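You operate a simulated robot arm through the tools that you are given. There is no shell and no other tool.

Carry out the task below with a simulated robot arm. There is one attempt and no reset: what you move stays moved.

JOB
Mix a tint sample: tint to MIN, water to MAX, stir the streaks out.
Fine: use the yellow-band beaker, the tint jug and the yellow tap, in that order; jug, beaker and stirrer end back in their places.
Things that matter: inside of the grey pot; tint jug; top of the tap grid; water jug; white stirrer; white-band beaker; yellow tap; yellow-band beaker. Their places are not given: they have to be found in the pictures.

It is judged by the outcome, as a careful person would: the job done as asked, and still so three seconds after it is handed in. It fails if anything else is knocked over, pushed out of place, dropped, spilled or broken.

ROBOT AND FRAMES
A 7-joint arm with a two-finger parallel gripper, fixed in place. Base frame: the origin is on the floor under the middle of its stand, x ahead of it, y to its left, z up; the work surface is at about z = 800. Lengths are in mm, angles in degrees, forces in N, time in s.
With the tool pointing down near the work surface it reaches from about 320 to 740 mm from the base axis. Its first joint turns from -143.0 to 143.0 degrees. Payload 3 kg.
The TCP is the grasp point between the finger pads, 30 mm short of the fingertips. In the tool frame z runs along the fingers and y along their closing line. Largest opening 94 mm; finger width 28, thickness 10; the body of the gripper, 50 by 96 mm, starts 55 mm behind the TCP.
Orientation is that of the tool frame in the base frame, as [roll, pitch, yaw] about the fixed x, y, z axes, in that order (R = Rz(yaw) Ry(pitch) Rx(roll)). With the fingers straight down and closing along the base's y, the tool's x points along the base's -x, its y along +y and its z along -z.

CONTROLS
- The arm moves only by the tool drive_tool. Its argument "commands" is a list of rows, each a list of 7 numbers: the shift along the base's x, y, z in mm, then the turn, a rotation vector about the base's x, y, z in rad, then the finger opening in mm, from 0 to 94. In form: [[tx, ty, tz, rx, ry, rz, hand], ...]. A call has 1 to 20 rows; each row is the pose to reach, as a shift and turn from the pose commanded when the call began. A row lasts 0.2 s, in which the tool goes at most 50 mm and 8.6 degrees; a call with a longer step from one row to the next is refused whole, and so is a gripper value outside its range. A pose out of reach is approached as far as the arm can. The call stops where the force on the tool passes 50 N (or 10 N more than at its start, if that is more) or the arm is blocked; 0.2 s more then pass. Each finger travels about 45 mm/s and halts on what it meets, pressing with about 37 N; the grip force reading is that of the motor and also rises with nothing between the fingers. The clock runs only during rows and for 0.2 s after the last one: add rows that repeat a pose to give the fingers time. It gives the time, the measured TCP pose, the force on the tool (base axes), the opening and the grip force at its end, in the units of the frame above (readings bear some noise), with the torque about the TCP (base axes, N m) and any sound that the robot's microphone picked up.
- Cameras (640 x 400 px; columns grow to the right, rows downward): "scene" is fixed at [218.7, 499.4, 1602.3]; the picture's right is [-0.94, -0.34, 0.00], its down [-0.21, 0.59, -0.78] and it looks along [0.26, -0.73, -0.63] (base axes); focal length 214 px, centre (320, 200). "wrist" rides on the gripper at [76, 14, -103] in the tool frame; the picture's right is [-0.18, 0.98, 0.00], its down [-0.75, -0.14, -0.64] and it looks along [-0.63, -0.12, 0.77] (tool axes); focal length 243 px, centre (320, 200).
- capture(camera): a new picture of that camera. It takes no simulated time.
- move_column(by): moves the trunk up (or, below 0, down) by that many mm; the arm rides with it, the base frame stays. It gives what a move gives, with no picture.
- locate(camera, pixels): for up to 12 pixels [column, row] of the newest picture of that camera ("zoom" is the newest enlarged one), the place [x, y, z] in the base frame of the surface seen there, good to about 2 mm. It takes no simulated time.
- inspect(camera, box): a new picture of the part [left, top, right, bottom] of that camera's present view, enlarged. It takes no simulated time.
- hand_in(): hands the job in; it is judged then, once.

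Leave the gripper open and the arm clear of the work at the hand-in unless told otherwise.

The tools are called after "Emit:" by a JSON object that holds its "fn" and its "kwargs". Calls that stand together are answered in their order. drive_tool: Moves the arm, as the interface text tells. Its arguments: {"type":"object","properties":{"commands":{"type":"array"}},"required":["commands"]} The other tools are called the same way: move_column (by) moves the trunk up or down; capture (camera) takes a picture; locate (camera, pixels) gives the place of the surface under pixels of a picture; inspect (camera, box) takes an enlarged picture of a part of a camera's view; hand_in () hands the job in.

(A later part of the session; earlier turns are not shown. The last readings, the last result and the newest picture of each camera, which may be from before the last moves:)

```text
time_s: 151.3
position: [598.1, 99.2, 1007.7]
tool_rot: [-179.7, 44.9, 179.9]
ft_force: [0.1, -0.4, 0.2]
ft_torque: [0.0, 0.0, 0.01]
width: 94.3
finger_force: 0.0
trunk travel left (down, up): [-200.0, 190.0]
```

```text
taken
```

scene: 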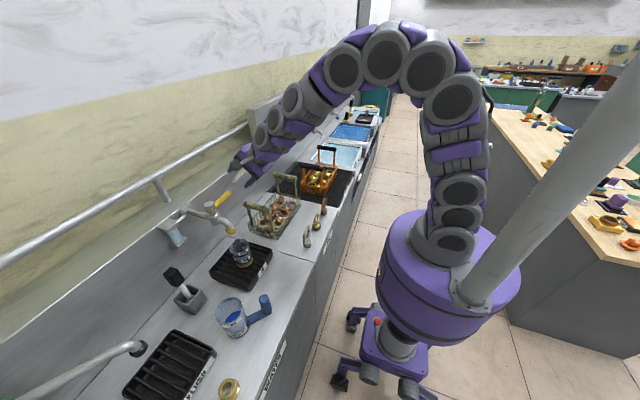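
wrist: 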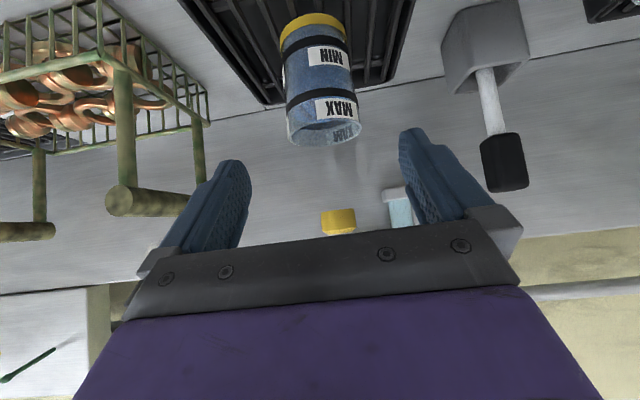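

The view matches. Before gripping I'll raise the trunk 150 mm, because the home spot needs that height for the 45° pose, and then bring the tool back down.

Emit:
{"fn": "move_column", "kwargs": {"by": 150}}

Emit:
{"fn": "drive_tool", "kwargs": {"commands": [[0, 0, -25, 0, 0, 0, 94], [0, 0, -50, 0, 0, 0, 94], [0, 0, -75, 0, 0, 0, 94], [0, 0, -100, 0, 0, 0, 94], [0, 0, -125, 0, 0, 0, 94], [0, 0, -150, 0, 0, 0, 94], [0, 0, -150, 0, 0, 0, 94]]}}

Emit:
{"fn": "capture", "kwargs": {"camera": "wrist"}}

```text
time_s: 153.1
position: [596.8, 100.0, 1156.9]
tool_rot: [-179.8, 44.9, 179.9]
ft_force: [-0.2, 0.1, -0.1]
ft_torque: [0.01, 0.01, -0.02]
width: 94.1
finger_force: 0.0
trunk travel left (down, up): [-350.0, 40.0]
```

```text
time_s: 154.7
position: [597.2, 99.7, 1006.4]
tool_rot: [-179.8, 45.0, 179.9]
ft_force: [0.0, -0.8, 0.1]
ft_torque: [-0.01, -0.01, 0.0]
width: 94.2
finger_force: 0.1
trunk travel left (down, up): [-350.0, 40.0]
```

```text
taken
```

wrist: 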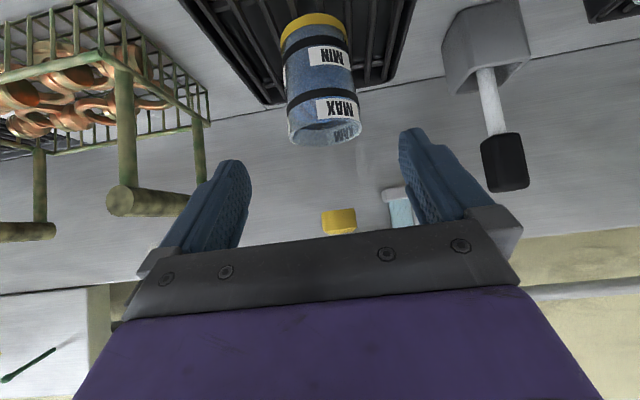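

Now I'll go in along the usual path to the grip pose.

Emit:
{"fn": "drive_tool", "kwargs": {"commands": [[15, 0, -30, 0, 0, 0, 94], [35, 0, -50, 0, 0, 0, 94], [55, 0, -68, 0, 0, 0, 94], [75, 0, -80, 0, 0, 0, 94], [90, 0, -86, 0, 0, 0, 94], [99.5, 0, -90, 0, 0, 0, 94], [99.5, 0, -90, 0, 0, 0, 94]]}}

Emit:
{"fn": "drive_tool", "kwargs": {"commands": [[0, 0, 0, 0, 0, 0, 80], [0, 0, 0, 0, 0, 0, 70], [0, 0, 0, 0, 0, 0, 60], [0, 0, 0, 0, 0, 0, 60], [0, 0, 0, 0, 0, 0, 60]]}}

Emit:
{"fn": "capture", "kwargs": {"camera": "wrist"}}

```text
time_s: 156.2
position: [696.6, 99.9, 916.2]
tool_rot: [-179.6, 44.9, 179.9]
ft_force: [-0.3, -1.0, -0.5]
ft_torque: [-0.04, 0.01, 0.0]
width: 94.0
finger_force: 0.0
trunk travel left (down, up): [-350.0, 40.0]
```

```text
time_s: 157.4
position: [697.0, 98.0, 918.2]
tool_rot: [-179.7, 44.8, 179.9]
ft_force: [0.0, -0.9, 0.6]
ft_torque: [-0.03, 0.03, 0.0]
width: 72.7
finger_force: 36.8
trunk travel left (down, up): [-350.0, 40.0]
```

```text
taken
```

wrist: 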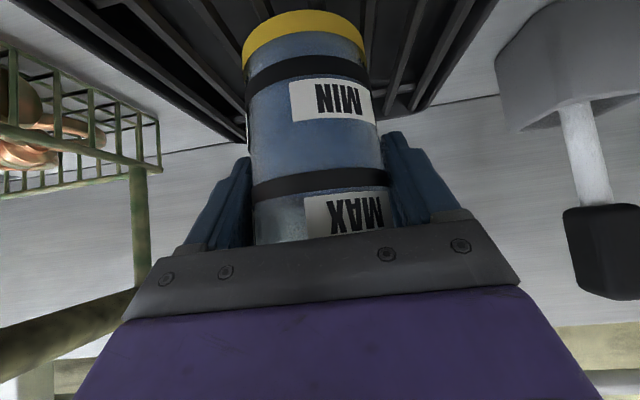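

Gripped at 72.7 mm. I'll lift 13 mm slowly and move gently out from under the tap towards the home spot, keeping the beaker upright.

Emit:
{"fn": "drive_tool", "kwargs": {"commands": [[0, 0, 2, 0, 0, 0, 60], [0, 0, 5, 0, 0, 0, 60], [0, 0, 9, 0, 0, 0, 60], [0, 0, 13, 0, 0, 0, 60], [-2, 0, 14, 0, 0, 0, 60], [-6, -1, 14, 0, 0, 0, 60], [-12, -2, 14, 0, 0, 0, 60], [-20, -3, 14, 0, 0, 0, 60], [-30, -4.5, 14, 0, 0, 0, 60], [-41, -6.5, 14, 0, 0, 0, 60], [-53, -8.5, 14, 0, 0, 0, 60], [-65, -10.5, 14, 0, 0, 0, 60], [-77, -12.5, 14, 0, 0, 0, 60], [-89, -14.5, 14, 0, 0, 0, 60], [-100, -16, 14, 0, 0, 0, 60], [-109, -17.5, 14, 0, 0, 0, 60], [-116, -18.5, 14, 0, 0, 0, 60], [-120, -19, 14, 0, 0, 0, 60], [-121, -19, 14, 0, 0, 0, 60]]}}

Emit:
{"fn": "capture", "kwargs": {"camera": "wrist"}}

Emit:
{"fn": "inspect", "kwargs": {"camera": "scene", "box": [205, 200, 325, 290]}}

```text
time_s: 161.4
position: [575.2, 81.2, 928.5]
tool_rot: [-179.7, 44.9, 179.8]
ft_force: [0.1, -0.1, -2.8]
ft_torque: [0.02, 0.01, 0.01]
width: 73.1
finger_force: 36.9
trunk travel left (down, up): [-350.0, 40.0]
```

```text
taken
```

wrist: 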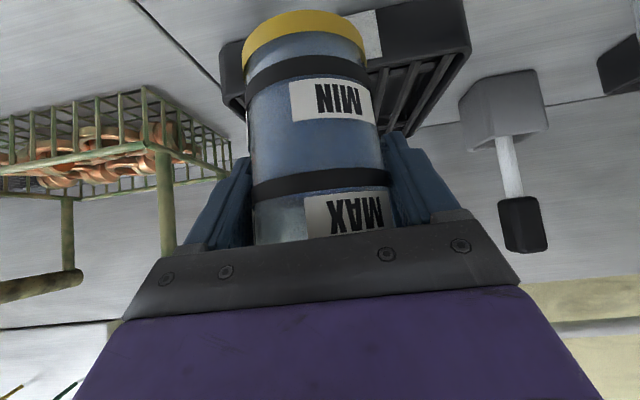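

```text
4.44 times, centred on (265, 245) of scene
```

zoom: 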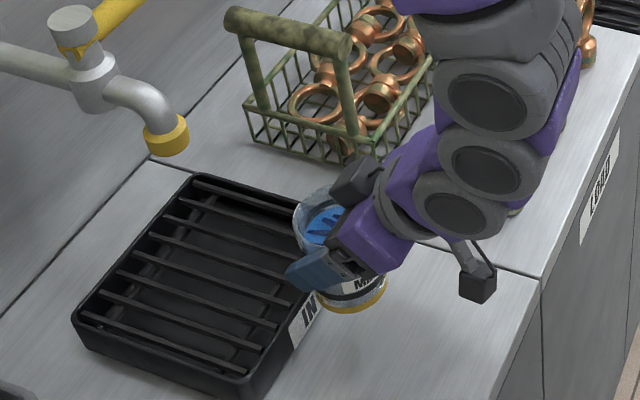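

The beaker is clear of the grid with its streaks visible. I'll continue to above the home spot and lower to about 5 mm off the counter.

Emit:
{"fn": "drive_tool", "kwargs": {"commands": [[-2, 0, 0, 0, 0, 0, 60], [-6, -1, 0, 0, 0, 0, 60], [-13, -2, 0, 0, 0, 0, 60], [-22, -3, -2, 0, 0, 0, 60], [-32, -5, -6, 0, 0, 0, 60], [-43, -6.5, -12, 0, 0, 0, 60], [-53, -8, -19, 0, 0, 0, 60], [-61, -9.5, -26, 0, 0, 0, 60], [-66, -10.5, -33, 0, 0, 0, 60], [-68.5, -10.5, -39, 0, 0, 0, 60], [-69, -10.5, -44, 0, 0, 0, 60], [-69, -10.5, -48, 0, 0, 0, 60], [-69, -10.5, -51, 0, 0, 0, 60], [-69, -10.5, -51, 0, 0, 0, 60]]}}

Emit:
{"fn": "inspect", "kwargs": {"camera": "scene", "box": [245, 230, 325, 290]}}

Emit:
{"fn": "capture", "kwargs": {"camera": "wrist"}}

```text
time_s: 164.4
position: [507.6, 69.4, 879.2]
tool_rot: [-179.7, 45.0, 179.9]
ft_force: [0.6, -0.3, -2.7]
ft_torque: [-0.02, -0.01, -0.01]
width: 73.0
finger_force: 37.0
trunk travel left (down, up): [-350.0, 40.0]
```

```text
6.67 times, centred on (285, 260) of scene
```

zoom: 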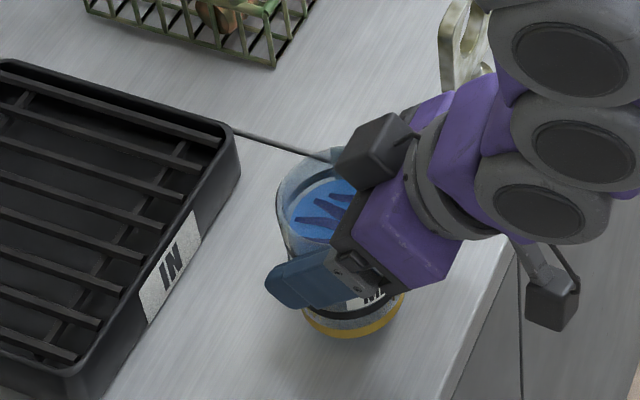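

```text
taken
```

wrist: 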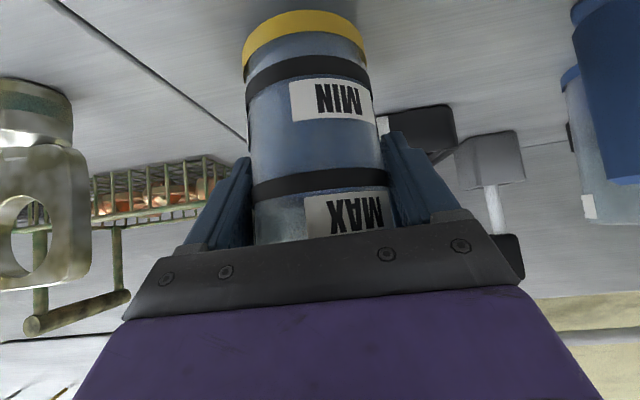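

I'm over the home spot, so I'll lower in small steps to contact.

Emit:
{"fn": "drive_tool", "kwargs": {"commands": [[0, 0, -2, 0, 0, 0, 60], [0, 0, -4, 0, 0, 0, 60], [0, 0, -5, 0, 0, 0, 60], [0, 0, -5.5, 0, 0, 0, 60], [0, 0, -5.5, 0, 0, 0, 60]]}}

```text
time_s: 165.7
position: [506.7, 68.9, 874.8]
tool_rot: [-179.8, 44.9, 179.9]
ft_force: [-0.2, -0.2, -3.3]
ft_torque: [0.03, -0.01, 0.0]
width: 72.8
finger_force: 36.4
trunk travel left (down, up): [-350.0, 40.0]
```

Emit:
{"fn": "drive_tool", "kwargs": {"commands": [[0, 0, -0.7, 0, 0, 0, 60], [0, 0, -1.4, 0, 0, 0, 60], [0, 0, -1.4, 0, 0, 0, 60]]}}

```text
time_s: 166.4
position: [507.9, 70.5, 873.6]
tool_rot: [-179.7, 45.0, 179.9]
ft_force: [1.2, -0.6, -2.8]
ft_torque: [0.03, -0.02, 0.01]
width: 72.6
finger_force: 36.9
trunk travel left (down, up): [-350.0, 40.0]
```

Emit:
{"fn": "drive_tool", "kwargs": {"commands": [[0, 0, -0.7, 0, 0, 0, 60], [0, 0, -1.4, 0, 0, 0, 60], [0, 0, -1.4, 0, 0, 0, 60]]}}

```text
time_s: 167.2
position: [507.8, 71.2, 873.6]
tool_rot: [-179.6, 45.0, 180.0]
ft_force: [-1.2, 0.1, 8.9]
ft_torque: [-0.13, 0.22, -0.03]
width: 72.8
finger_force: 37.2
trunk travel left (down, up): [-350.0, 40.0]
```

Contact reads 9 N. I'll ease 0.5 mm, open, and rise straight up.

Emit:
{"fn": "drive_tool", "kwargs": {"commands": [[0, 0, 0.5, 0, 0, 0, 60], [0, 0, 0.5, 0, 0, 0, 72], [0, 0, 0.5, 0, 0, 0, 80], [0, 0, 0.5, 0, 0, 0, 88], [0, 0, 0.5, 0, 0, 0, 94], [0, 0, 0.5, 0, 0, 0, 94], [0, 0, 0.5, 0, 0, 0, 94]]}}

Emit:
{"fn": "capture", "kwargs": {"camera": "wrist"}}

Emit:
{"fn": "inspect", "kwargs": {"camera": "wrist", "box": [240, 100, 400, 240]}}

```text
time_s: 168.8
position: [506.3, 71.1, 873.0]
tool_rot: [-179.6, 45.0, 179.8]
ft_force: [0.1, -0.6, -0.4]
ft_torque: [0.0, 0.01, 0.02]
width: 94.0
finger_force: 0.0
trunk travel left (down, up): [-350.0, 40.0]
```

```text
taken
```

wrist: 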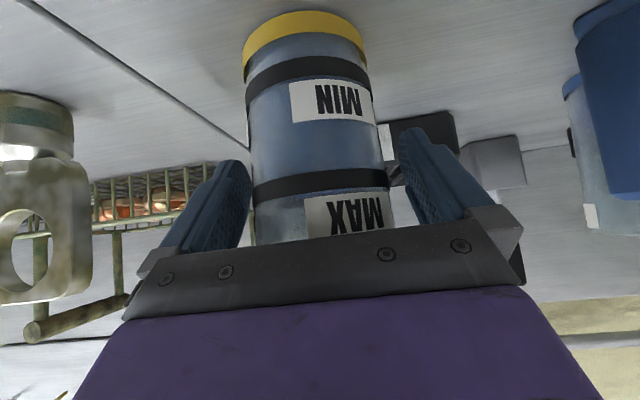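

```text
2.86 times, centred on (320, 170) of wrist
```

zoom: 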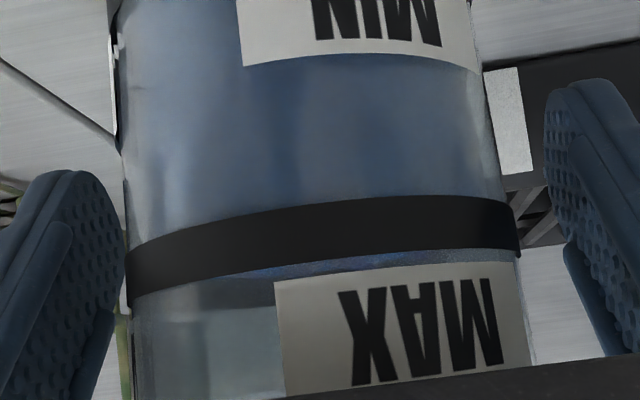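

The level sits right at the MAX ring. I'll rise straight up off the beaker, then study the stirrer and pot.

Emit:
{"fn": "drive_tool", "kwargs": {"commands": [[0, 0, 10, 0, 0, 0, 94], [0, 0, 28, 0, 0, 0, 94], [0, 0, 50, 0, 0, 0, 94], [0, 0, 75, 0, 0, 0, 94], [0, 0, 100, 0, 0, 0, 94], [0, 0, 130, 0, 0, 0, 94], [0, 0, 160, 0, 0, 0, 94], [0, 0, 160, 0, 0, 0, 94]]}}

Emit:
{"fn": "inspect", "kwargs": {"camera": "scene", "box": [155, 255, 219, 315]}}

Emit:
{"fn": "inspect", "kwargs": {"camera": "scene", "box": [255, 230, 325, 285]}}

```text
time_s: 170.7
position: [506.7, 69.4, 1032.5]
tool_rot: [-179.7, 44.9, 179.9]
ft_force: [0.0, 1.2, 0.5]
ft_torque: [-0.02, 0.01, -0.01]
width: 94.1
finger_force: 0.0
trunk travel left (down, up): [-350.0, 40.0]
```

```text
6.67 times, centred on (187, 285) of scene
```

zoom: 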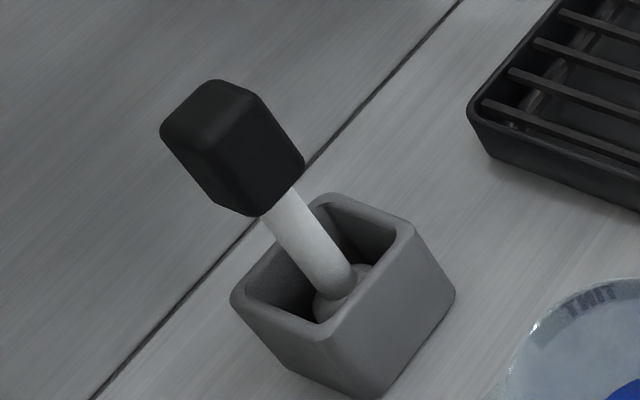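

```text
7.27 times, centred on (290, 258) of scene
```

zoom: 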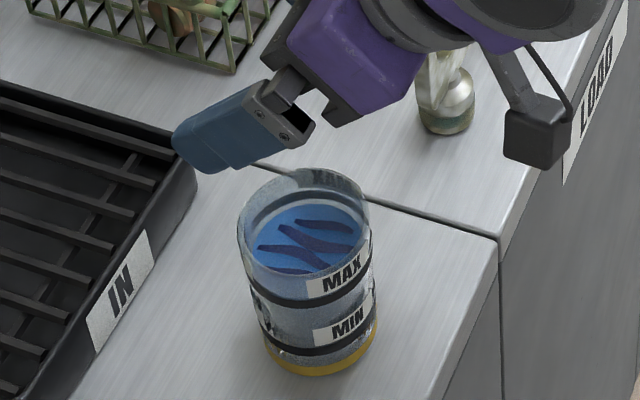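

The stirrer stands almost upright: a white rod with a black block handle and a rounded foot inside the square pot. I'll locate the handle, rod and pot rim.

Emit:
{"fn": "inspect", "kwargs": {"camera": "scene", "box": [165, 262, 205, 302]}}

Emit:
{"fn": "locate", "kwargs": {"camera": "zoom", "pixels": [[215, 90], [170, 160], [250, 110], [215, 160], [220, 220], [270, 200], [300, 170], [290, 290], [320, 330], [330, 260], [390, 300], [260, 330]]}}

```text
10.00 times, centred on (185, 282) of scene
```

zoom: 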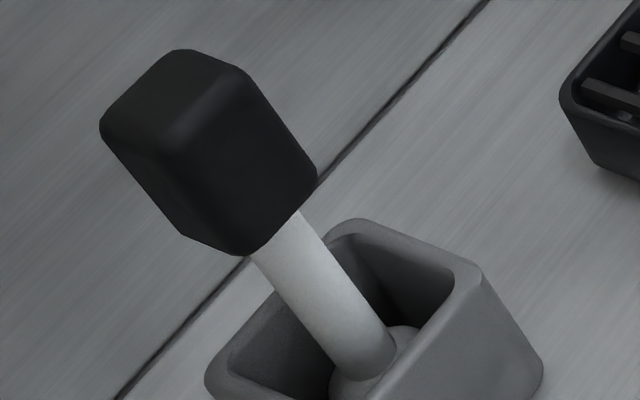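

```text
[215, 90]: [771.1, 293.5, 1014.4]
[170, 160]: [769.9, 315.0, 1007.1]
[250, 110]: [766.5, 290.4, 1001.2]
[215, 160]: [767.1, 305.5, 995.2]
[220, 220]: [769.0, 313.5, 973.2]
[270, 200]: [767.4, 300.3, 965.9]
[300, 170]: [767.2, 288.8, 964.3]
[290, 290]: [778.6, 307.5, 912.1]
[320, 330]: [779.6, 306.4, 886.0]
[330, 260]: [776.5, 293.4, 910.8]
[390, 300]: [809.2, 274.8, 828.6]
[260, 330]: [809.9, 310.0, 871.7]
```

Emit:
{"fn": "locate", "kwargs": {"camera": "zoom", "pixels": [[180, 60], [112, 125], [185, 120], [240, 75], [150, 95], [200, 90], [130, 160], [170, 220], [310, 160], [240, 240], [300, 250], [360, 330]]}}

Emit:
{"fn": "locate", "kwargs": {"camera": "scene", "pixels": [[190, 285], [205, 290], [211, 300], [182, 293], [195, 305], [190, 303], [196, 296], [186, 299], [200, 288]]}}

```text
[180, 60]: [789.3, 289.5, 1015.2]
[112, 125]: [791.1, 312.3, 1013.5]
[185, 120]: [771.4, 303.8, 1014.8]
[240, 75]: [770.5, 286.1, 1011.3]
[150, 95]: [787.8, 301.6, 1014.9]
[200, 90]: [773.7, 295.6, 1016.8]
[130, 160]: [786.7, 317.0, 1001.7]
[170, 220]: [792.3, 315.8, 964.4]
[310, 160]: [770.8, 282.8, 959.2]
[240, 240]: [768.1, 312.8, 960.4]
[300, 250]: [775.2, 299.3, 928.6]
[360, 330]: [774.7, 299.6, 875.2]
```

```text
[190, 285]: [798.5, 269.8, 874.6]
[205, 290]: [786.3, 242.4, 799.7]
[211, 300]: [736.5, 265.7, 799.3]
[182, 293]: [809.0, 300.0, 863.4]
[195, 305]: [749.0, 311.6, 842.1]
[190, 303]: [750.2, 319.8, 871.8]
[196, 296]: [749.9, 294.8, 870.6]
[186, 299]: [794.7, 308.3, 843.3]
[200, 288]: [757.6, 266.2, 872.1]
```

Stirrer and pot measurements:
- **Stirrer:** upright at about (784, 300). Handle block x 768–797, y 284–317, z 957–1015; rod about 18 mm thick.
- **Pot:** rim at z≈873, spanning x 749–812, y 266–330.

It's far out, so I'll move up and left and lower the trunk again for reach.

Emit:
{"fn": "drive_tool", "kwargs": {"commands": [[10, 6, 15, 0, 0, 0, 94], [25, 16, 32, 0, 0, 0, 94], [42, 28, 50, 0, 0, 0, 90], [60, 42, 70, 0, 0, 0, 80], [78, 56, 90, 0, 0, 0, 70], [96, 70, 110, 0, 0, 0, 64], [110, 80, 130, 0, 0, 0, 64], [115, 85, 140, 0, 0, 0, 64], [115, 85, 140, 0, 0, 0, 64]]}}

Emit:
{"fn": "move_column", "kwargs": {"by": -150}}

Emit:
{"fn": "capture", "kwargs": {"camera": "wrist"}}

```text
time_s: 172.7
position: [622.0, 154.9, 1172.3]
tool_rot: [-179.7, 45.0, 179.9]
ft_force: [0.3, -0.1, 1.0]
ft_torque: [0.0, 0.0, -0.02]
width: 63.9
finger_force: 0.0
trunk travel left (down, up): [-350.0, 40.0]
```

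```text
time_s: 174.4
position: [621.4, 155.0, 1021.6]
tool_rot: [-179.7, 44.9, 179.8]
ft_force: [0.3, 0.4, -0.3]
ft_torque: [0.01, 0.0, 0.01]
width: 64.0
finger_force: 0.1
trunk travel left (down, up): [-200.0, 190.0]
```

```text
taken
```

wrist: 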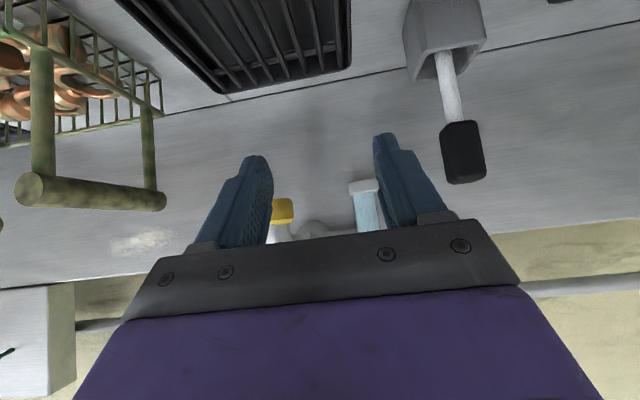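

Now I'll go above and in front of the stirrer at (690, 300, 1060), pitching 5° steeper to 50°.

Emit:
{"fn": "drive_tool", "kwargs": {"commands": [[4, 15, 10, 0, 0.02, 0, 64], [10, 38, 20, 0, 0.04, 0, 64], [20, 64, 30, 0, 0.06, 0, 64], [34, 90, 36, 0, 0.08, 0, 64], [50, 116, 38, 0, 0.0873, 0, 64], [62, 136, 38, 0, 0.0873, 0, 64], [69, 145, 38, 0, 0.0873, 0, 64], [69, 145, 38, 0, 0.0873, 0, 64]]}}

Emit:
{"fn": "capture", "kwargs": {"camera": "wrist"}}

Emit:
{"fn": "capture", "kwargs": {"camera": "scene"}}

```text
time_s: 176.2
position: [692.2, 300.1, 1059.5]
tool_rot: [-179.6, 40.1, 179.8]
ft_force: [-0.4, 0.0, 0.2]
ft_torque: [-0.01, -0.02, 0.0]
width: 64.1
finger_force: 0.0
trunk travel left (down, up): [-200.0, 190.0]
```

```text
taken
```

wrist: 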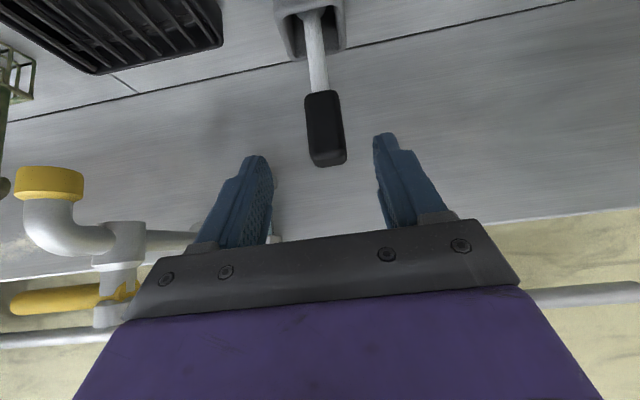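

```text
taken
```

scene: 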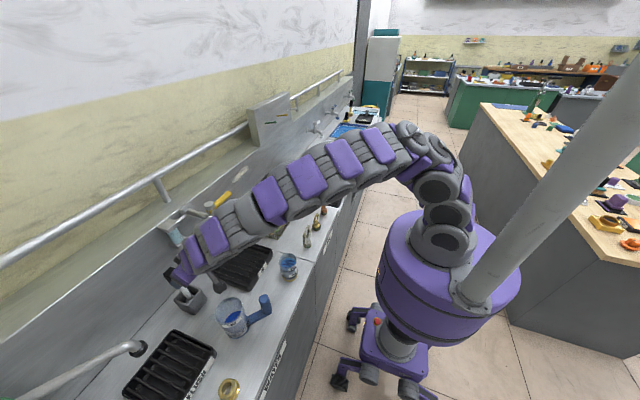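

The stirrer's handle at wrist (325,125) is straight ahead between the fingers. I'll locate its edges.

Emit:
{"fn": "inspect", "kwargs": {"camera": "wrist", "box": [265, 0, 385, 180]}}

Emit:
{"fn": "locate", "kwargs": {"camera": "wrist", "pixels": [[309, 110], [322, 110], [338, 110], [312, 150], [325, 150], [343, 150], [328, 163], [317, 60], [308, 60], [326, 60], [315, 30], [322, 95]]}}

```text
2.22 times, centred on (325, 90) of wrist
```

zoom: 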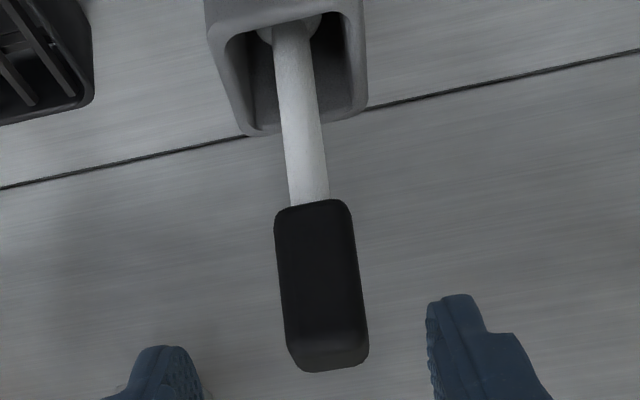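

```text
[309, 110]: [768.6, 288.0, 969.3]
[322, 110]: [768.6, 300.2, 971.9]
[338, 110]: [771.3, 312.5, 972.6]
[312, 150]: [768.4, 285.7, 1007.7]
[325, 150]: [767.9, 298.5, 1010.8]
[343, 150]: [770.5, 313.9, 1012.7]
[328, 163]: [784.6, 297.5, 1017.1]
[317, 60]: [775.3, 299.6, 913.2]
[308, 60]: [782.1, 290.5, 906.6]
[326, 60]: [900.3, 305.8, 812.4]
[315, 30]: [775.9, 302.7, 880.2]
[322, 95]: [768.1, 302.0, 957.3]
```

The handle centre is (784, 300), so I'm aligned in y. I'll go in along the tool axis to (784, 300, 970).

Emit:
{"fn": "drive_tool", "kwargs": {"commands": [[8, 0, 0, 0, 0, 0, 64], [17, 0, 0, 0, 0, 0, 64], [28, 0, -13, 0, 0, 0, 64], [39, 0, -26, 0, 0, 0, 64], [51, 0, -40.5, 0, 0, 0, 64], [62, 0, -54, 0, 0, 0, 64], [73, 0, -67, 0, 0, 0, 64], [82, 0, -78, 0, 0, 0, 64], [88, 0, -85, 0, 0, 0, 64], [92, 0, -89.5, 0, 0, 0, 64], [92, 0, -89.5, 0, 0, 0, 64]]}}

Emit:
{"fn": "capture", "kwargs": {"camera": "wrist"}}

Emit:
{"fn": "inspect", "kwargs": {"camera": "scene", "box": [140, 230, 260, 340]}}

```text
time_s: 178.6
position: [782.9, 299.5, 969.2]
tool_rot: [-179.6, 39.9, 179.9]
ft_force: [-0.1, 0.4, 0.9]
ft_torque: [0.0, 0.01, 0.0]
width: 64.0
finger_force: 0.1
trunk travel left (down, up): [-200.0, 190.0]
```

```text
taken
```

wrist: 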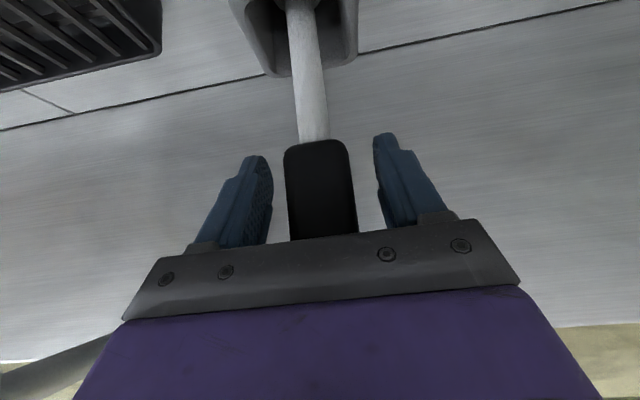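

```text
3.64 times, centred on (200, 285) of scene
```

zoom: 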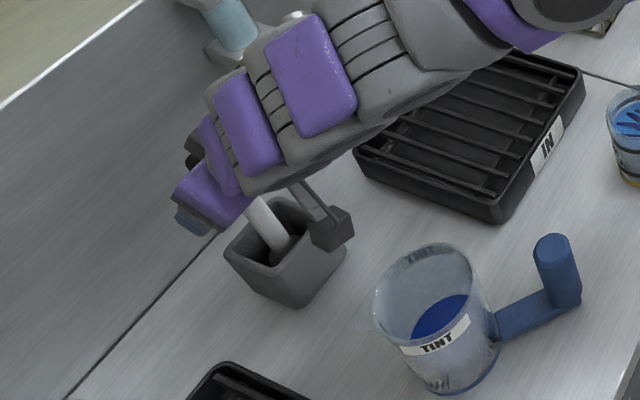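

The handle is centred between the fingers and I'm in reach. I'll close on it.

Emit:
{"fn": "drive_tool", "kwargs": {"commands": [[0, 0, 0, 0, 0, 0, 50], [0, 0, 0, 0, 0, 0, 36], [0, 0, 0, 0, 0, 0, 22], [0, 0, 0, 0, 0, 0, 15], [0, 0, 0, 0, 0, 0, 15], [0, 0, 0, 0, 0, 0, 15]]}}

Emit:
{"fn": "capture", "kwargs": {"camera": "wrist"}}

```text
time_s: 180.0
position: [783.6, 299.2, 970.1]
tool_rot: [-179.6, 39.9, 179.8]
ft_force: [0.4, 0.6, 1.5]
ft_torque: [0.14, -0.05, 0.03]
width: 37.9
finger_force: 37.5
trunk travel left (down, up): [-200.0, 190.0]
```

```text
taken
```

wrist: 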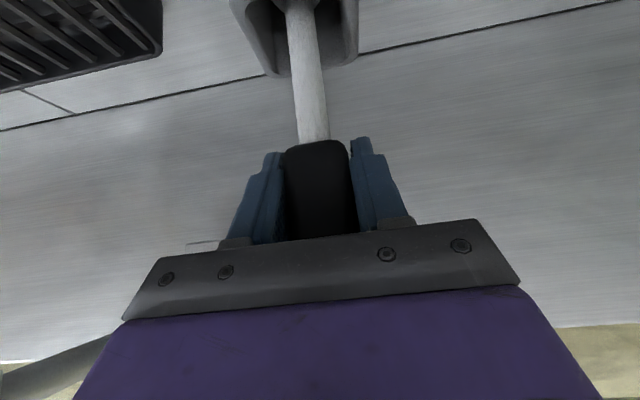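

Gripped at 37.9 mm. This pose, (783.5, 299.3, 970), is the stirrer's home. I'll lift straight up slowly.

Emit:
{"fn": "drive_tool", "kwargs": {"commands": [[0, 0, 5, 0, 0, 0, 15], [0, 0, 12, 0, 0, 0, 15], [0, 0, 22, 0, 0, 0, 15], [0, 0, 34, 0, 0, 0, 15], [0, 0, 47, 0, 0, 0, 15], [0, 0, 60, 0, 0, 0, 15], [0, 0, 74, 0, 0, 0, 15], [0, 0, 88, 0, 0, 0, 15], [0, 0, 102, 0, 0, 0, 15], [0, 0, 116, 0, 0, 0, 15], [0, 0, 128, 0, 0, 0, 15], [0, 0, 137, 0, 0, 0, 15], [0, 0, 140, 0, 0, 0, 15]]}}

Emit:
{"fn": "capture", "kwargs": {"camera": "wrist"}}

Emit:
{"fn": "inspect", "kwargs": {"camera": "scene", "box": [130, 210, 250, 320]}}

```text
time_s: 182.8
position: [783.2, 300.0, 1110.0]
tool_rot: [-179.7, 39.8, 179.8]
ft_force: [0.1, -0.3, -1.0]
ft_torque: [0.0, 0.02, 0.03]
width: 37.6
finger_force: 37.5
trunk travel left (down, up): [-200.0, 190.0]
```

```text
taken
```

wrist: 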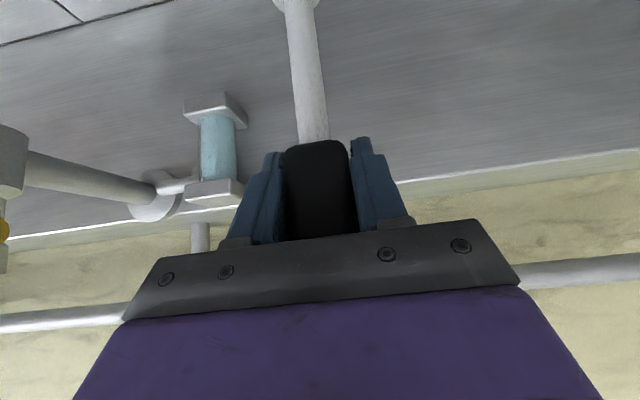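

```text
3.64 times, centred on (190, 265) of scene
```

zoom: 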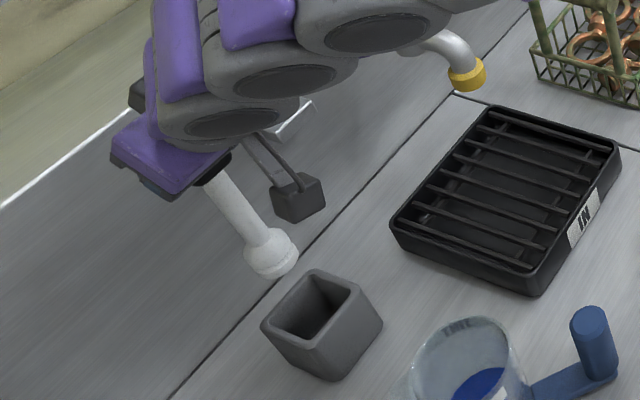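

The stirrer is out: a white rod with a wider round foot. I'll measure the foot before moving.

Emit:
{"fn": "inspect", "kwargs": {"camera": "scene", "box": [155, 245, 215, 290]}}

Emit:
{"fn": "locate", "kwargs": {"camera": "zoom", "pixels": [[240, 165], [270, 150], [215, 150], [250, 130], [283, 148], [262, 185], [232, 175], [205, 120], [160, 70], [290, 165]]}}

```text
8.89 times, centred on (185, 268) of scene
```

zoom: 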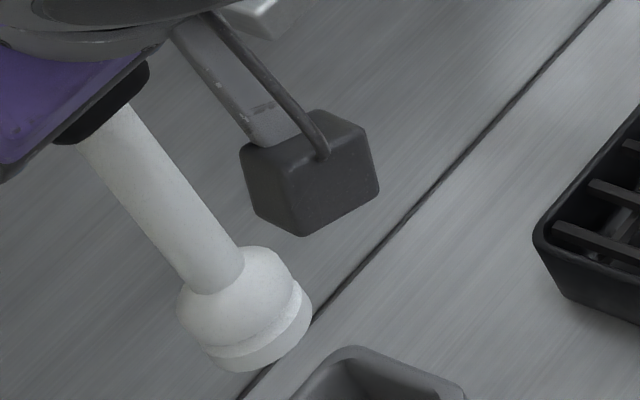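

```text
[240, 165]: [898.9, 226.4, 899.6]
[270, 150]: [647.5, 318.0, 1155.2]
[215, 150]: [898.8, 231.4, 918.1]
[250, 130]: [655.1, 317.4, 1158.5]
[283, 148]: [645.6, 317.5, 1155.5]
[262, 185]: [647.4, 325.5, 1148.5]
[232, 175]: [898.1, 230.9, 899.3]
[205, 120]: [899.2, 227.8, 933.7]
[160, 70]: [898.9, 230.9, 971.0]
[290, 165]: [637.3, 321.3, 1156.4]
```

Emit:
{"fn": "locate", "kwargs": {"camera": "zoom", "pixels": [[185, 310], [210, 355], [250, 368], [300, 330], [308, 300], [240, 310], [250, 345], [285, 270], [200, 230], [150, 170], [180, 210], [230, 270]]}}

```text
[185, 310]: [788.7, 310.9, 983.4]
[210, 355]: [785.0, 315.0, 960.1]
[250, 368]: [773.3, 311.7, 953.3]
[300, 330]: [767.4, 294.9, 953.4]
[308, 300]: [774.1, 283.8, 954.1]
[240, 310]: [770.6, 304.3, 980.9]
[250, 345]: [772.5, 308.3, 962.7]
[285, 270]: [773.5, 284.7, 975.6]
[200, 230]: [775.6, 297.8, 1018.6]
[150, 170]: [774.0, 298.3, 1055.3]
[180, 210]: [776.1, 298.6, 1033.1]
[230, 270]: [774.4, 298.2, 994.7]
```

The foot is about 33 mm across and its bottom is 158 mm below the grip point. It will fit in the beaker with more than 12 mm to spare all round. I'll carry it, bottom at z≈952, above everything but the tap, towards (612, 160).

Emit:
{"fn": "drive_tool", "kwargs": {"commands": [[-6, -4, 0, 0, 0, 0, 15], [-16, -12, 0, 0, 0, 0, 15], [-30, -23, 0, 0, 0, 0, 15], [-47, -37, 0, 0, 0, 0, 15], [-65, -52, 0, 0, 0, 0, 15], [-84, -68, 0, 0, 0, 0, 15], [-103, -84, 0, 0, 0, 0, 15], [-122, -100, 0, 0, 0, 0, 15], [-140, -115, 0, 0, 0, 0, 15], [-155, -128, 0, 0, 0, 0, 15], [-166, -136, 0, 0, 0, 0, 15], [-171, -140, 0, 0, 0, 0, 15], [-171, -140, 0, 0, 0, 0, 15]]}}

Emit:
{"fn": "move_column", "kwargs": {"by": 185}}

Emit:
{"fn": "capture", "kwargs": {"camera": "scene"}}

```text
time_s: 185.6
position: [612.9, 159.8, 1110.5]
tool_rot: [-179.8, 39.9, 180.0]
ft_force: [-0.1, -0.4, -1.0]
ft_torque: [-0.02, 0.04, 0.04]
width: 37.7
finger_force: 37.1
trunk travel left (down, up): [-200.0, 190.0]
```

```text
time_s: 187.6
position: [612.0, 160.1, 1296.0]
tool_rot: [-179.6, 39.9, 179.9]
ft_force: [-1.3, -0.1, -0.4]
ft_torque: [0.0, 0.01, 0.01]
width: 37.4
finger_force: 37.2
trunk travel left (down, up): [-385.0, 5.0]
```

```text
taken
```

scene: 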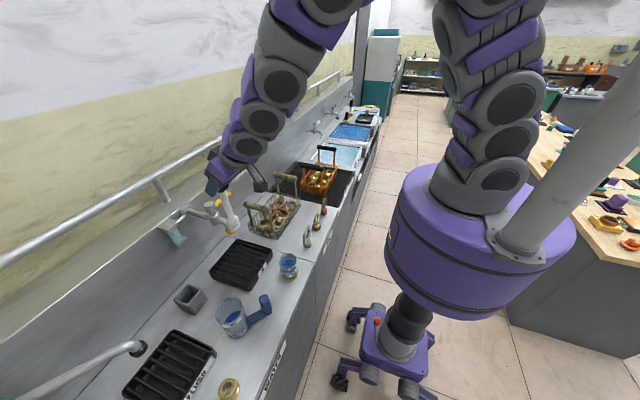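

The stirrer is up. With the beaker unobstructed, I'll locate its rim to find its exact centre.

Emit:
{"fn": "inspect", "kwargs": {"camera": "scene", "box": [266, 246, 312, 282]}}

Emit:
{"fn": "locate", "kwargs": {"camera": "zoom", "pixels": [[215, 150], [225, 185], [255, 210], [300, 220], [345, 205], [378, 175], [385, 140], [340, 100], [280, 95], [240, 115], [290, 170], [330, 170]]}}

```text
11.11 times, centred on (289, 264) of scene
```

zoom: 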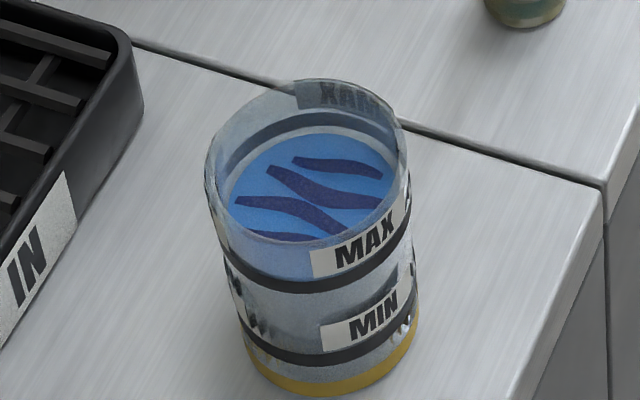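

```text
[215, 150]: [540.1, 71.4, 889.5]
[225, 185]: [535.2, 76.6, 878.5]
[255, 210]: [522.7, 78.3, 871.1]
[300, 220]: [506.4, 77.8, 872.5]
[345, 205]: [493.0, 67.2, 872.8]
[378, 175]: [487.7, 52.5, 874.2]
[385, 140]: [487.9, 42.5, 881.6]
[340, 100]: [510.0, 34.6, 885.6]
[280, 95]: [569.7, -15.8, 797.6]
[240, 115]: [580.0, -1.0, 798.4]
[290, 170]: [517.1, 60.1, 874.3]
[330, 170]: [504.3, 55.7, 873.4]
```

Emit:
{"fn": "locate", "kwargs": {"camera": "zoom", "pixels": [[240, 272], [265, 287], [300, 291], [340, 286], [375, 268], [400, 240], [300, 393], [350, 385], [400, 350], [260, 370], [208, 190], [205, 165]]}}

```text
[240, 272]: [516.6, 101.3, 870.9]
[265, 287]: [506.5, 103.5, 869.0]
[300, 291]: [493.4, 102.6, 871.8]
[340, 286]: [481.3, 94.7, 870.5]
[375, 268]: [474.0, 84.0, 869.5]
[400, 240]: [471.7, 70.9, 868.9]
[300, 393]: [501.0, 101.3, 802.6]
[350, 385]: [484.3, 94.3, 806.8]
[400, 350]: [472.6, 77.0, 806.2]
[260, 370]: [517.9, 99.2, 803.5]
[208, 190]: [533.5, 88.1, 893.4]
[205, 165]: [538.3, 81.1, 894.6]
```

The beaker's centre is (505.9, 69), essentially its original place, and its level is z≈873.3 against the MAX ring centre of about 874. I'll lower the arm and bring the stirrer above the beaker at (512, 69), with its foot about 25 mm over the rim.

Emit:
{"fn": "drive_tool", "kwargs": {"commands": [[0, 0, -20, 0, 0, 0, 15], [0, 0, -50, 0, 0, 0, 15], [0, 0, -85, 0, 0, 0, 15], [0, 0, -120, 0, 0, 0, 15], [0, 0, -155, 0, 0, 0, 15], [0, 0, -180, 0, 0, 0, 15], [-6, -6, -188, 0, 0, 0, 15], [-18, -17, -194, 0, 0, 0, 15], [-33, -31, -200, 0, 0, 0, 15], [-50, -47, -204, 0, 0, 0, 15], [-67, -62, -208, 0, 0, 0, 15], [-83, -77, -211, 0, 0, 0, 15], [-95, -87, -211, 0, 0, 0, 15], [-101, -91, -211, 0, 0, 0, 15], [-101, -91, -211, 0, 0, 0, 15]]}}

Emit:
{"fn": "inspect", "kwargs": {"camera": "scene", "box": [240, 200, 340, 290]}}

Emit:
{"fn": "capture", "kwargs": {"camera": "wrist"}}

```text
time_s: 190.8
position: [511.2, 68.1, 1084.8]
tool_rot: [-179.7, 39.9, 179.8]
ft_force: [0.2, 0.9, -1.7]
ft_torque: [0.03, -0.03, 0.0]
width: 37.6
finger_force: 36.9
trunk travel left (down, up): [-385.0, 5.0]
```

```text
4.44 times, centred on (290, 245) of scene
```

zoom: 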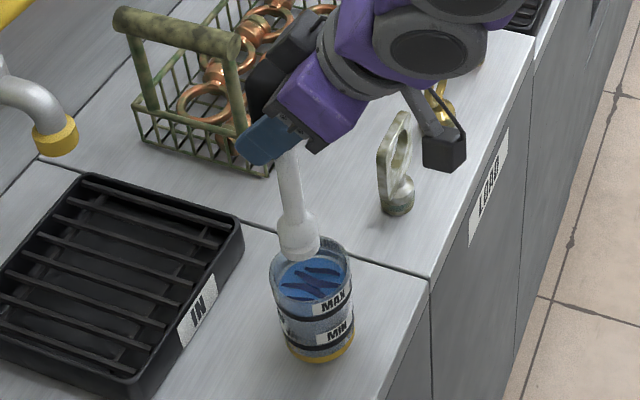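

```text
taken
```

wrist: 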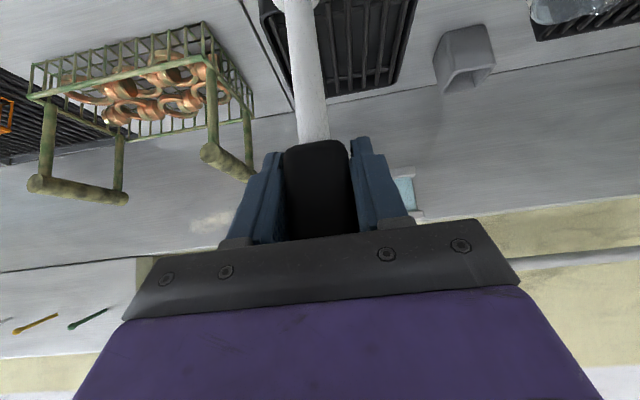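

The stirrer foot is above the beaker. I'll check the foot's position against the beaker centre.

Emit:
{"fn": "inspect", "kwargs": {"camera": "scene", "box": [270, 225, 320, 285]}}

Emit:
{"fn": "locate", "kwargs": {"camera": "zoom", "pixels": [[230, 170], [255, 190], [290, 200], [315, 185], [325, 165], [280, 160], [285, 180], [265, 120], [250, 60], [285, 120], [243, 120]]}}

```text
6.67 times, centred on (295, 255) of scene
```

zoom: 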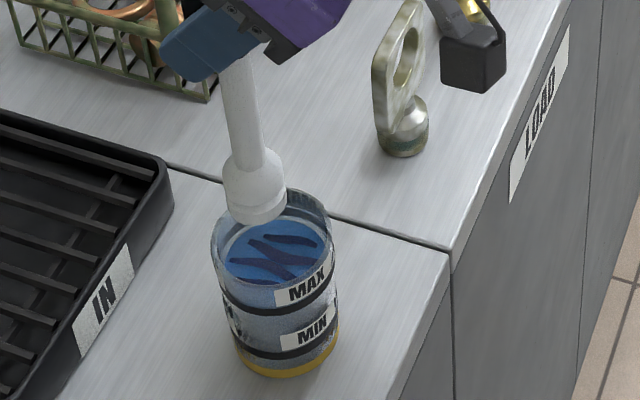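

```text
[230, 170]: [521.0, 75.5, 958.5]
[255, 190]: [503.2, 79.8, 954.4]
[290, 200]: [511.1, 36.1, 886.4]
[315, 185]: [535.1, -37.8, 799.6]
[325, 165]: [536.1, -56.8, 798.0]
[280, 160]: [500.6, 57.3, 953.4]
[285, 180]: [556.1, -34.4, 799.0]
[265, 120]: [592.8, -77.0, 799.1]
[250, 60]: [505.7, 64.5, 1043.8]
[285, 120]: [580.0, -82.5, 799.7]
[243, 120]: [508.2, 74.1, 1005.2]
```

The foot's centre is about (512, 68). I'll shift −6 in x and +1 in y to centre it, then lower it slowly into the liquid, stopping about 12 mm above the bottom.

Emit:
{"fn": "drive_tool", "kwargs": {"commands": [[-3, 0.5, 0, 0, 0, 0, 15], [-6, 1, -4, 0, 0, 0, 15], [-6, 1, -14, 0, 0, 0, 15], [-6, 1, -26, 0, 0, 0, 15], [-6, 1, -37, 0, 0, 0, 15], [-6, 1, -46, 0, 0, 0, 15], [-6, 1, -52, 0, 0, 0, 15], [-6, 1, -58, 0, 0, 0, 15], [-6, 1, -64, 0, 0, 0, 15], [-6, 1, -70, 0, 0, 0, 15], [-6, 1, -76, 0, 0, 0, 15], [-6, 1, -82, 0, 0, 0, 15], [-6, 1, -88, 0, 0, 0, 15], [-6, 1, -94, 0, 0, 0, 15], [-6, 1, -100, 0, 0, 0, 15], [-6, 1, -106, 0, 0, 0, 15], [-6, 1, -108, 0, 0, 0, 15], [-6, 1, -108, 0, 0, 0, 15]]}}

Emit:
{"fn": "inspect", "kwargs": {"camera": "scene", "box": [260, 225, 320, 285]}}

Emit:
{"fn": "capture", "kwargs": {"camera": "wrist"}}

```text
time_s: 194.6
position: [506.5, 69.9, 975.8]
tool_rot: [-179.7, 39.9, 180.0]
ft_force: [0.3, 0.4, -0.6]
ft_torque: [0.02, 0.01, -0.01]
width: 37.9
finger_force: 36.8
trunk travel left (down, up): [-385.0, 5.0]
```

```text
6.67 times, centred on (290, 255) of scene
```

zoom: 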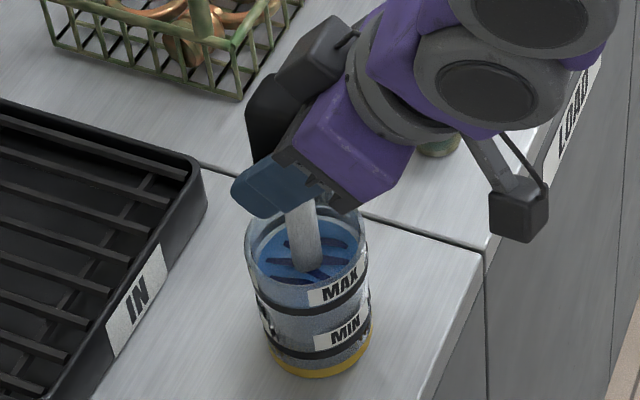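

```text
taken
```

wrist: 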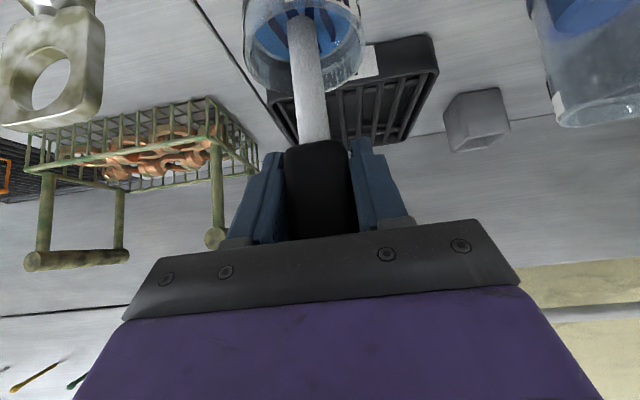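

The foot is in the liquid and nothing overflowed. I'll stir in gentle 8 mm circles: the foot reaches 24.5 mm from centre and the wall is at about 29 mm.

Emit:
{"fn": "drive_tool", "kwargs": {"commands": [[4, 0, 0, 0, 0, 0, 15], [8, 0, 0, 0, 0, 0, 15], [5.7, 5.7, 0, 0, 0, 0, 15], [0, 8, 0, 0, 0, 0, 15], [-5.7, 5.7, 0, 0, 0, 0, 15], [-8, 0, 0, 0, 0, 0, 15], [-5.7, -5.7, 0, 0, 0, 0, 15], [0, -8, 0, 0, 0, 0, 15], [5.7, -5.7, 0, 0, 0, 0, 15], [8, 0, 0, 0, 0, 0, 15], [5.7, 5.7, 0, 0, 0, 0, 15], [0, 8, 0, 0, 0, 0, 15], [-5.7, 5.7, 0, 0, 0, 0, 15], [-8, 0, 0, 0, 0, 0, 15], [-5.7, -5.7, 0, 0, 0, 0, 15], [0, -8, 0, 0, 0, 0, 15], [5.7, -5.7, 0, 0, 0, 0, 15], [8, 0, 0, 0, 0, 0, 15], [4, 0, 0, 0, 0, 0, 15], [0, 0, 0, 0, 0, 0, 15]]}}

Emit:
{"fn": "inspect", "kwargs": {"camera": "scene", "box": [265, 245, 315, 283]}}

```text
time_s: 198.8
position: [505.5, 68.6, 976.3]
tool_rot: [-179.7, 39.9, 179.8]
ft_force: [-0.2, -0.5, -0.6]
ft_torque: [-0.03, 0.01, -0.02]
width: 37.7
finger_force: 37.5
trunk travel left (down, up): [-385.0, 5.0]
```

```text
10.53 times, centred on (290, 264) of scene
```

zoom: 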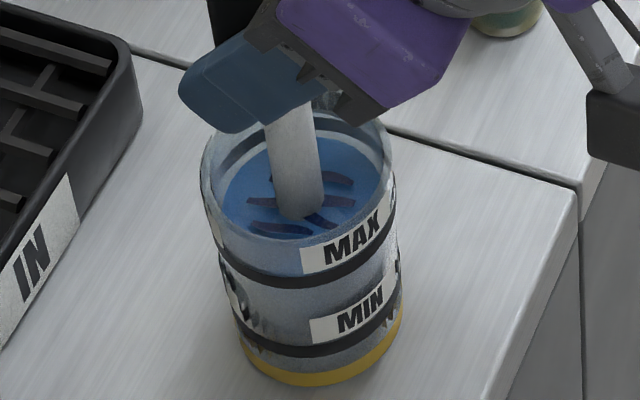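

The streaks are shrinking and becoming shorter. I'll keep stirring the same way.

Emit:
{"fn": "drive_tool", "kwargs": {"commands": [[4, 0, 0, 0, 0, 0, 15], [8, 0, 0, 0, 0, 0, 15], [5.7, 5.7, 0, 0, 0, 0, 15], [0, 8, 0, 0, 0, 0, 15], [-5.7, 5.7, 0, 0, 0, 0, 15], [-8, 0, 0, 0, 0, 0, 15], [-5.7, -5.7, 0, 0, 0, 0, 15], [0, -8, 0, 0, 0, 0, 15], [5.7, -5.7, 0, 0, 0, 0, 15], [8, 0, 0, 0, 0, 0, 15], [5.7, 5.7, 0, 0, 0, 0, 15], [0, 8, 0, 0, 0, 0, 15], [-5.7, 5.7, 0, 0, 0, 0, 15], [-8, 0, 0, 0, 0, 0, 15], [-5.7, -5.7, 0, 0, 0, 0, 15], [0, -8, 0, 0, 0, 0, 15], [5.7, -5.7, 0, 0, 0, 0, 15], [8, 0, 0, 0, 0, 0, 15], [4, 0, 0, 0, 0, 0, 15], [0, 0, 0, 0, 0, 0, 15]]}}

Emit:
{"fn": "drive_tool", "kwargs": {"commands": [[4, 0, 0, 0, 0, 0, 15], [8, 0, 0, 0, 0, 0, 15], [5.7, 5.7, 0, 0, 0, 0, 15], [0, 8, 0, 0, 0, 0, 15], [-5.7, 5.7, 0, 0, 0, 0, 15], [-8, 0, 0, 0, 0, 0, 15], [-5.7, -5.7, 0, 0, 0, 0, 15], [0, -8, 0, 0, 0, 0, 15], [5.7, -5.7, 0, 0, 0, 0, 15], [8, 0, 0, 0, 0, 0, 15], [5.7, 5.7, 0, 0, 0, 0, 15], [0, 8, 0, 0, 0, 0, 15], [-5.7, 5.7, 0, 0, 0, 0, 15], [-8, 0, 0, 0, 0, 0, 15], [-5.7, -5.7, 0, 0, 0, 0, 15], [0, -8, 0, 0, 0, 0, 15], [5.7, -5.7, 0, 0, 0, 0, 15], [8, 0, 0, 0, 0, 0, 15], [4, 0, 0, 0, 0, 0, 15], [0, 0, 0, 0, 0, 0, 15]]}}

Emit:
{"fn": "inspect", "kwargs": {"camera": "scene", "box": [265, 245, 315, 283]}}

```text
time_s: 203.0
position: [505.5, 68.8, 976.8]
tool_rot: [-179.7, 39.9, 179.8]
ft_force: [-0.2, 0.6, -0.5]
ft_torque: [-0.01, 0.0, 0.01]
width: 37.7
finger_force: 37.3
trunk travel left (down, up): [-385.0, 5.0]
```

```text
time_s: 207.2
position: [504.6, 69.6, 976.2]
tool_rot: [-179.6, 39.9, 179.8]
ft_force: [0.3, 0.1, 0.2]
ft_torque: [0.01, 0.01, -0.01]
width: 37.7
finger_force: 37.0
trunk travel left (down, up): [-385.0, 5.0]
```

```text
10.53 times, centred on (290, 264) of scene
```

zoom: 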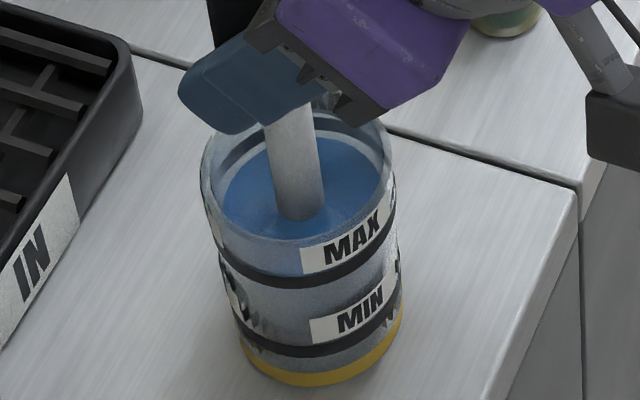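

The streaks are gone. I'll do one more round for good measure, then look closely.

Emit:
{"fn": "drive_tool", "kwargs": {"commands": [[4, 0, 0, 0, 0, 0, 15], [8, 0, 0, 0, 0, 0, 15], [5.7, 5.7, 0, 0, 0, 0, 15], [0, 8, 0, 0, 0, 0, 15], [-5.7, 5.7, 0, 0, 0, 0, 15], [-8, 0, 0, 0, 0, 0, 15], [-5.7, -5.7, 0, 0, 0, 0, 15], [0, -8, 0, 0, 0, 0, 15], [5.7, -5.7, 0, 0, 0, 0, 15], [8, 0, 0, 0, 0, 0, 15], [5.7, 5.7, 0, 0, 0, 0, 15], [0, 8, 0, 0, 0, 0, 15], [-5.7, 5.7, 0, 0, 0, 0, 15], [-8, 0, 0, 0, 0, 0, 15], [-5.7, -5.7, 0, 0, 0, 0, 15], [0, -8, 0, 0, 0, 0, 15], [5.7, -5.7, 0, 0, 0, 0, 15], [8, 0, 0, 0, 0, 0, 15], [4, 0, 0, 0, 0, 0, 15], [0, 0, 0, 0, 0, 0, 15]]}}

Emit:
{"fn": "inspect", "kwargs": {"camera": "scene", "box": [275, 250, 307, 274]}}

```text
time_s: 211.4
position: [504.3, 69.7, 976.5]
tool_rot: [-179.5, 39.8, -180.0]
ft_force: [-0.5, -0.2, -0.3]
ft_torque: [0.01, 0.03, 0.03]
width: 37.6
finger_force: 36.8
trunk travel left (down, up): [-385.0, 5.0]
```

```text
16.00 times, centred on (291, 262) of scene
```

zoom: 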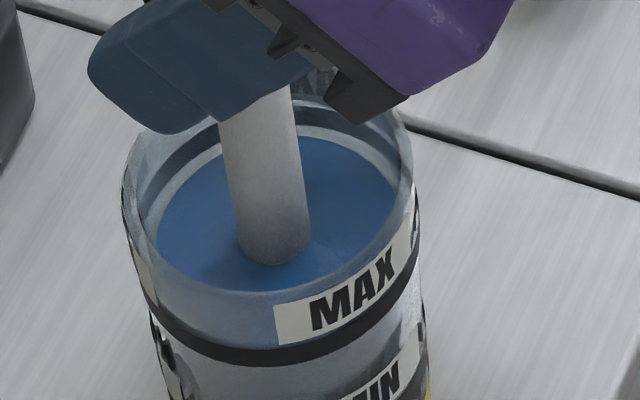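

The colour is even, with no streaks left. I'll lift the stirrer straight up slowly and pause above the beaker to let it drip.

Emit:
{"fn": "drive_tool", "kwargs": {"commands": [[0, 0, 4, 0, 0, 0, 15], [0, 0, 10, 0, 0, 0, 15], [0, 0, 16, 0, 0, 0, 15], [0, 0, 22, 0, 0, 0, 15], [0, 0, 28, 0, 0, 0, 15], [0, 0, 34, 0, 0, 0, 15], [0, 0, 40, 0, 0, 0, 15], [0, 0, 46, 0, 0, 0, 15], [0, 0, 52, 0, 0, 0, 15], [0, 0, 58, 0, 0, 0, 15], [0, 0, 65, 0, 0, 0, 15], [0, 0, 71, 0, 0, 0, 15], [0, 0, 71, 0, 0, 0, 15], [0, 0, 71, 0, 0, 0, 15], [0, 0, 71, 0, 0, 0, 15], [0, 0, 78, 0, 0, 0, 15], [0, 0, 88, 0, 0, 0, 15], [0, 0, 98, 0, 0, 0, 15], [2, 0, 108, 0, 0, 0, 15], [3, 0, 112, 0, 0, 0, 15]]}}

Emit:
{"fn": "drive_tool", "kwargs": {"commands": [[0, 0, 0, 0, 0, 0, 15], [0, 0, 0, 0, 0, 0, 15], [0, 0, 0, 0, 0, 0, 15], [0, 0, 0, 0, 0, 0, 15], [0, 0, 0, 0, 0, 0, 15], [0, 0, 0, 0, 0, 0, 15], [0, 0, 0, 0, 0, 0, 15]]}}

Emit:
{"fn": "inspect", "kwargs": {"camera": "scene", "box": [260, 225, 320, 285]}}

```text
time_s: 215.6
position: [509.0, 70.6, 1088.9]
tool_rot: [-179.6, 39.9, 179.9]
ft_force: [-0.1, -0.1, 0.4]
ft_torque: [-0.02, -0.01, 0.01]
width: 37.5
finger_force: 37.7
trunk travel left (down, up): [-385.0, 5.0]
```

```text
time_s: 217.2
position: [507.6, 70.4, 1088.8]
tool_rot: [-179.6, 39.9, 180.0]
ft_force: [-0.9, -0.7, -1.3]
ft_torque: [0.0, 0.01, 0.01]
width: 37.8
finger_force: 36.2
trunk travel left (down, up): [-385.0, 5.0]
```

```text
6.67 times, centred on (290, 255) of scene
```

zoom: 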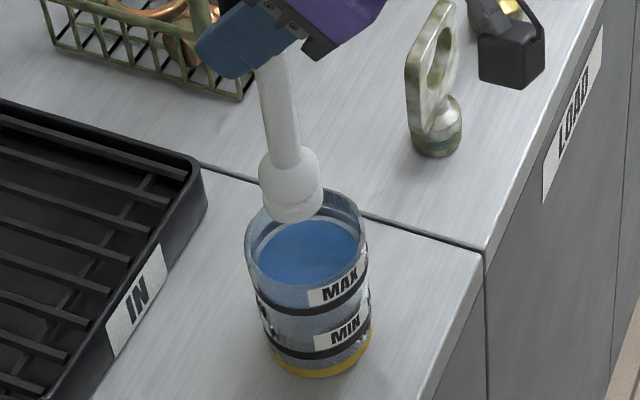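

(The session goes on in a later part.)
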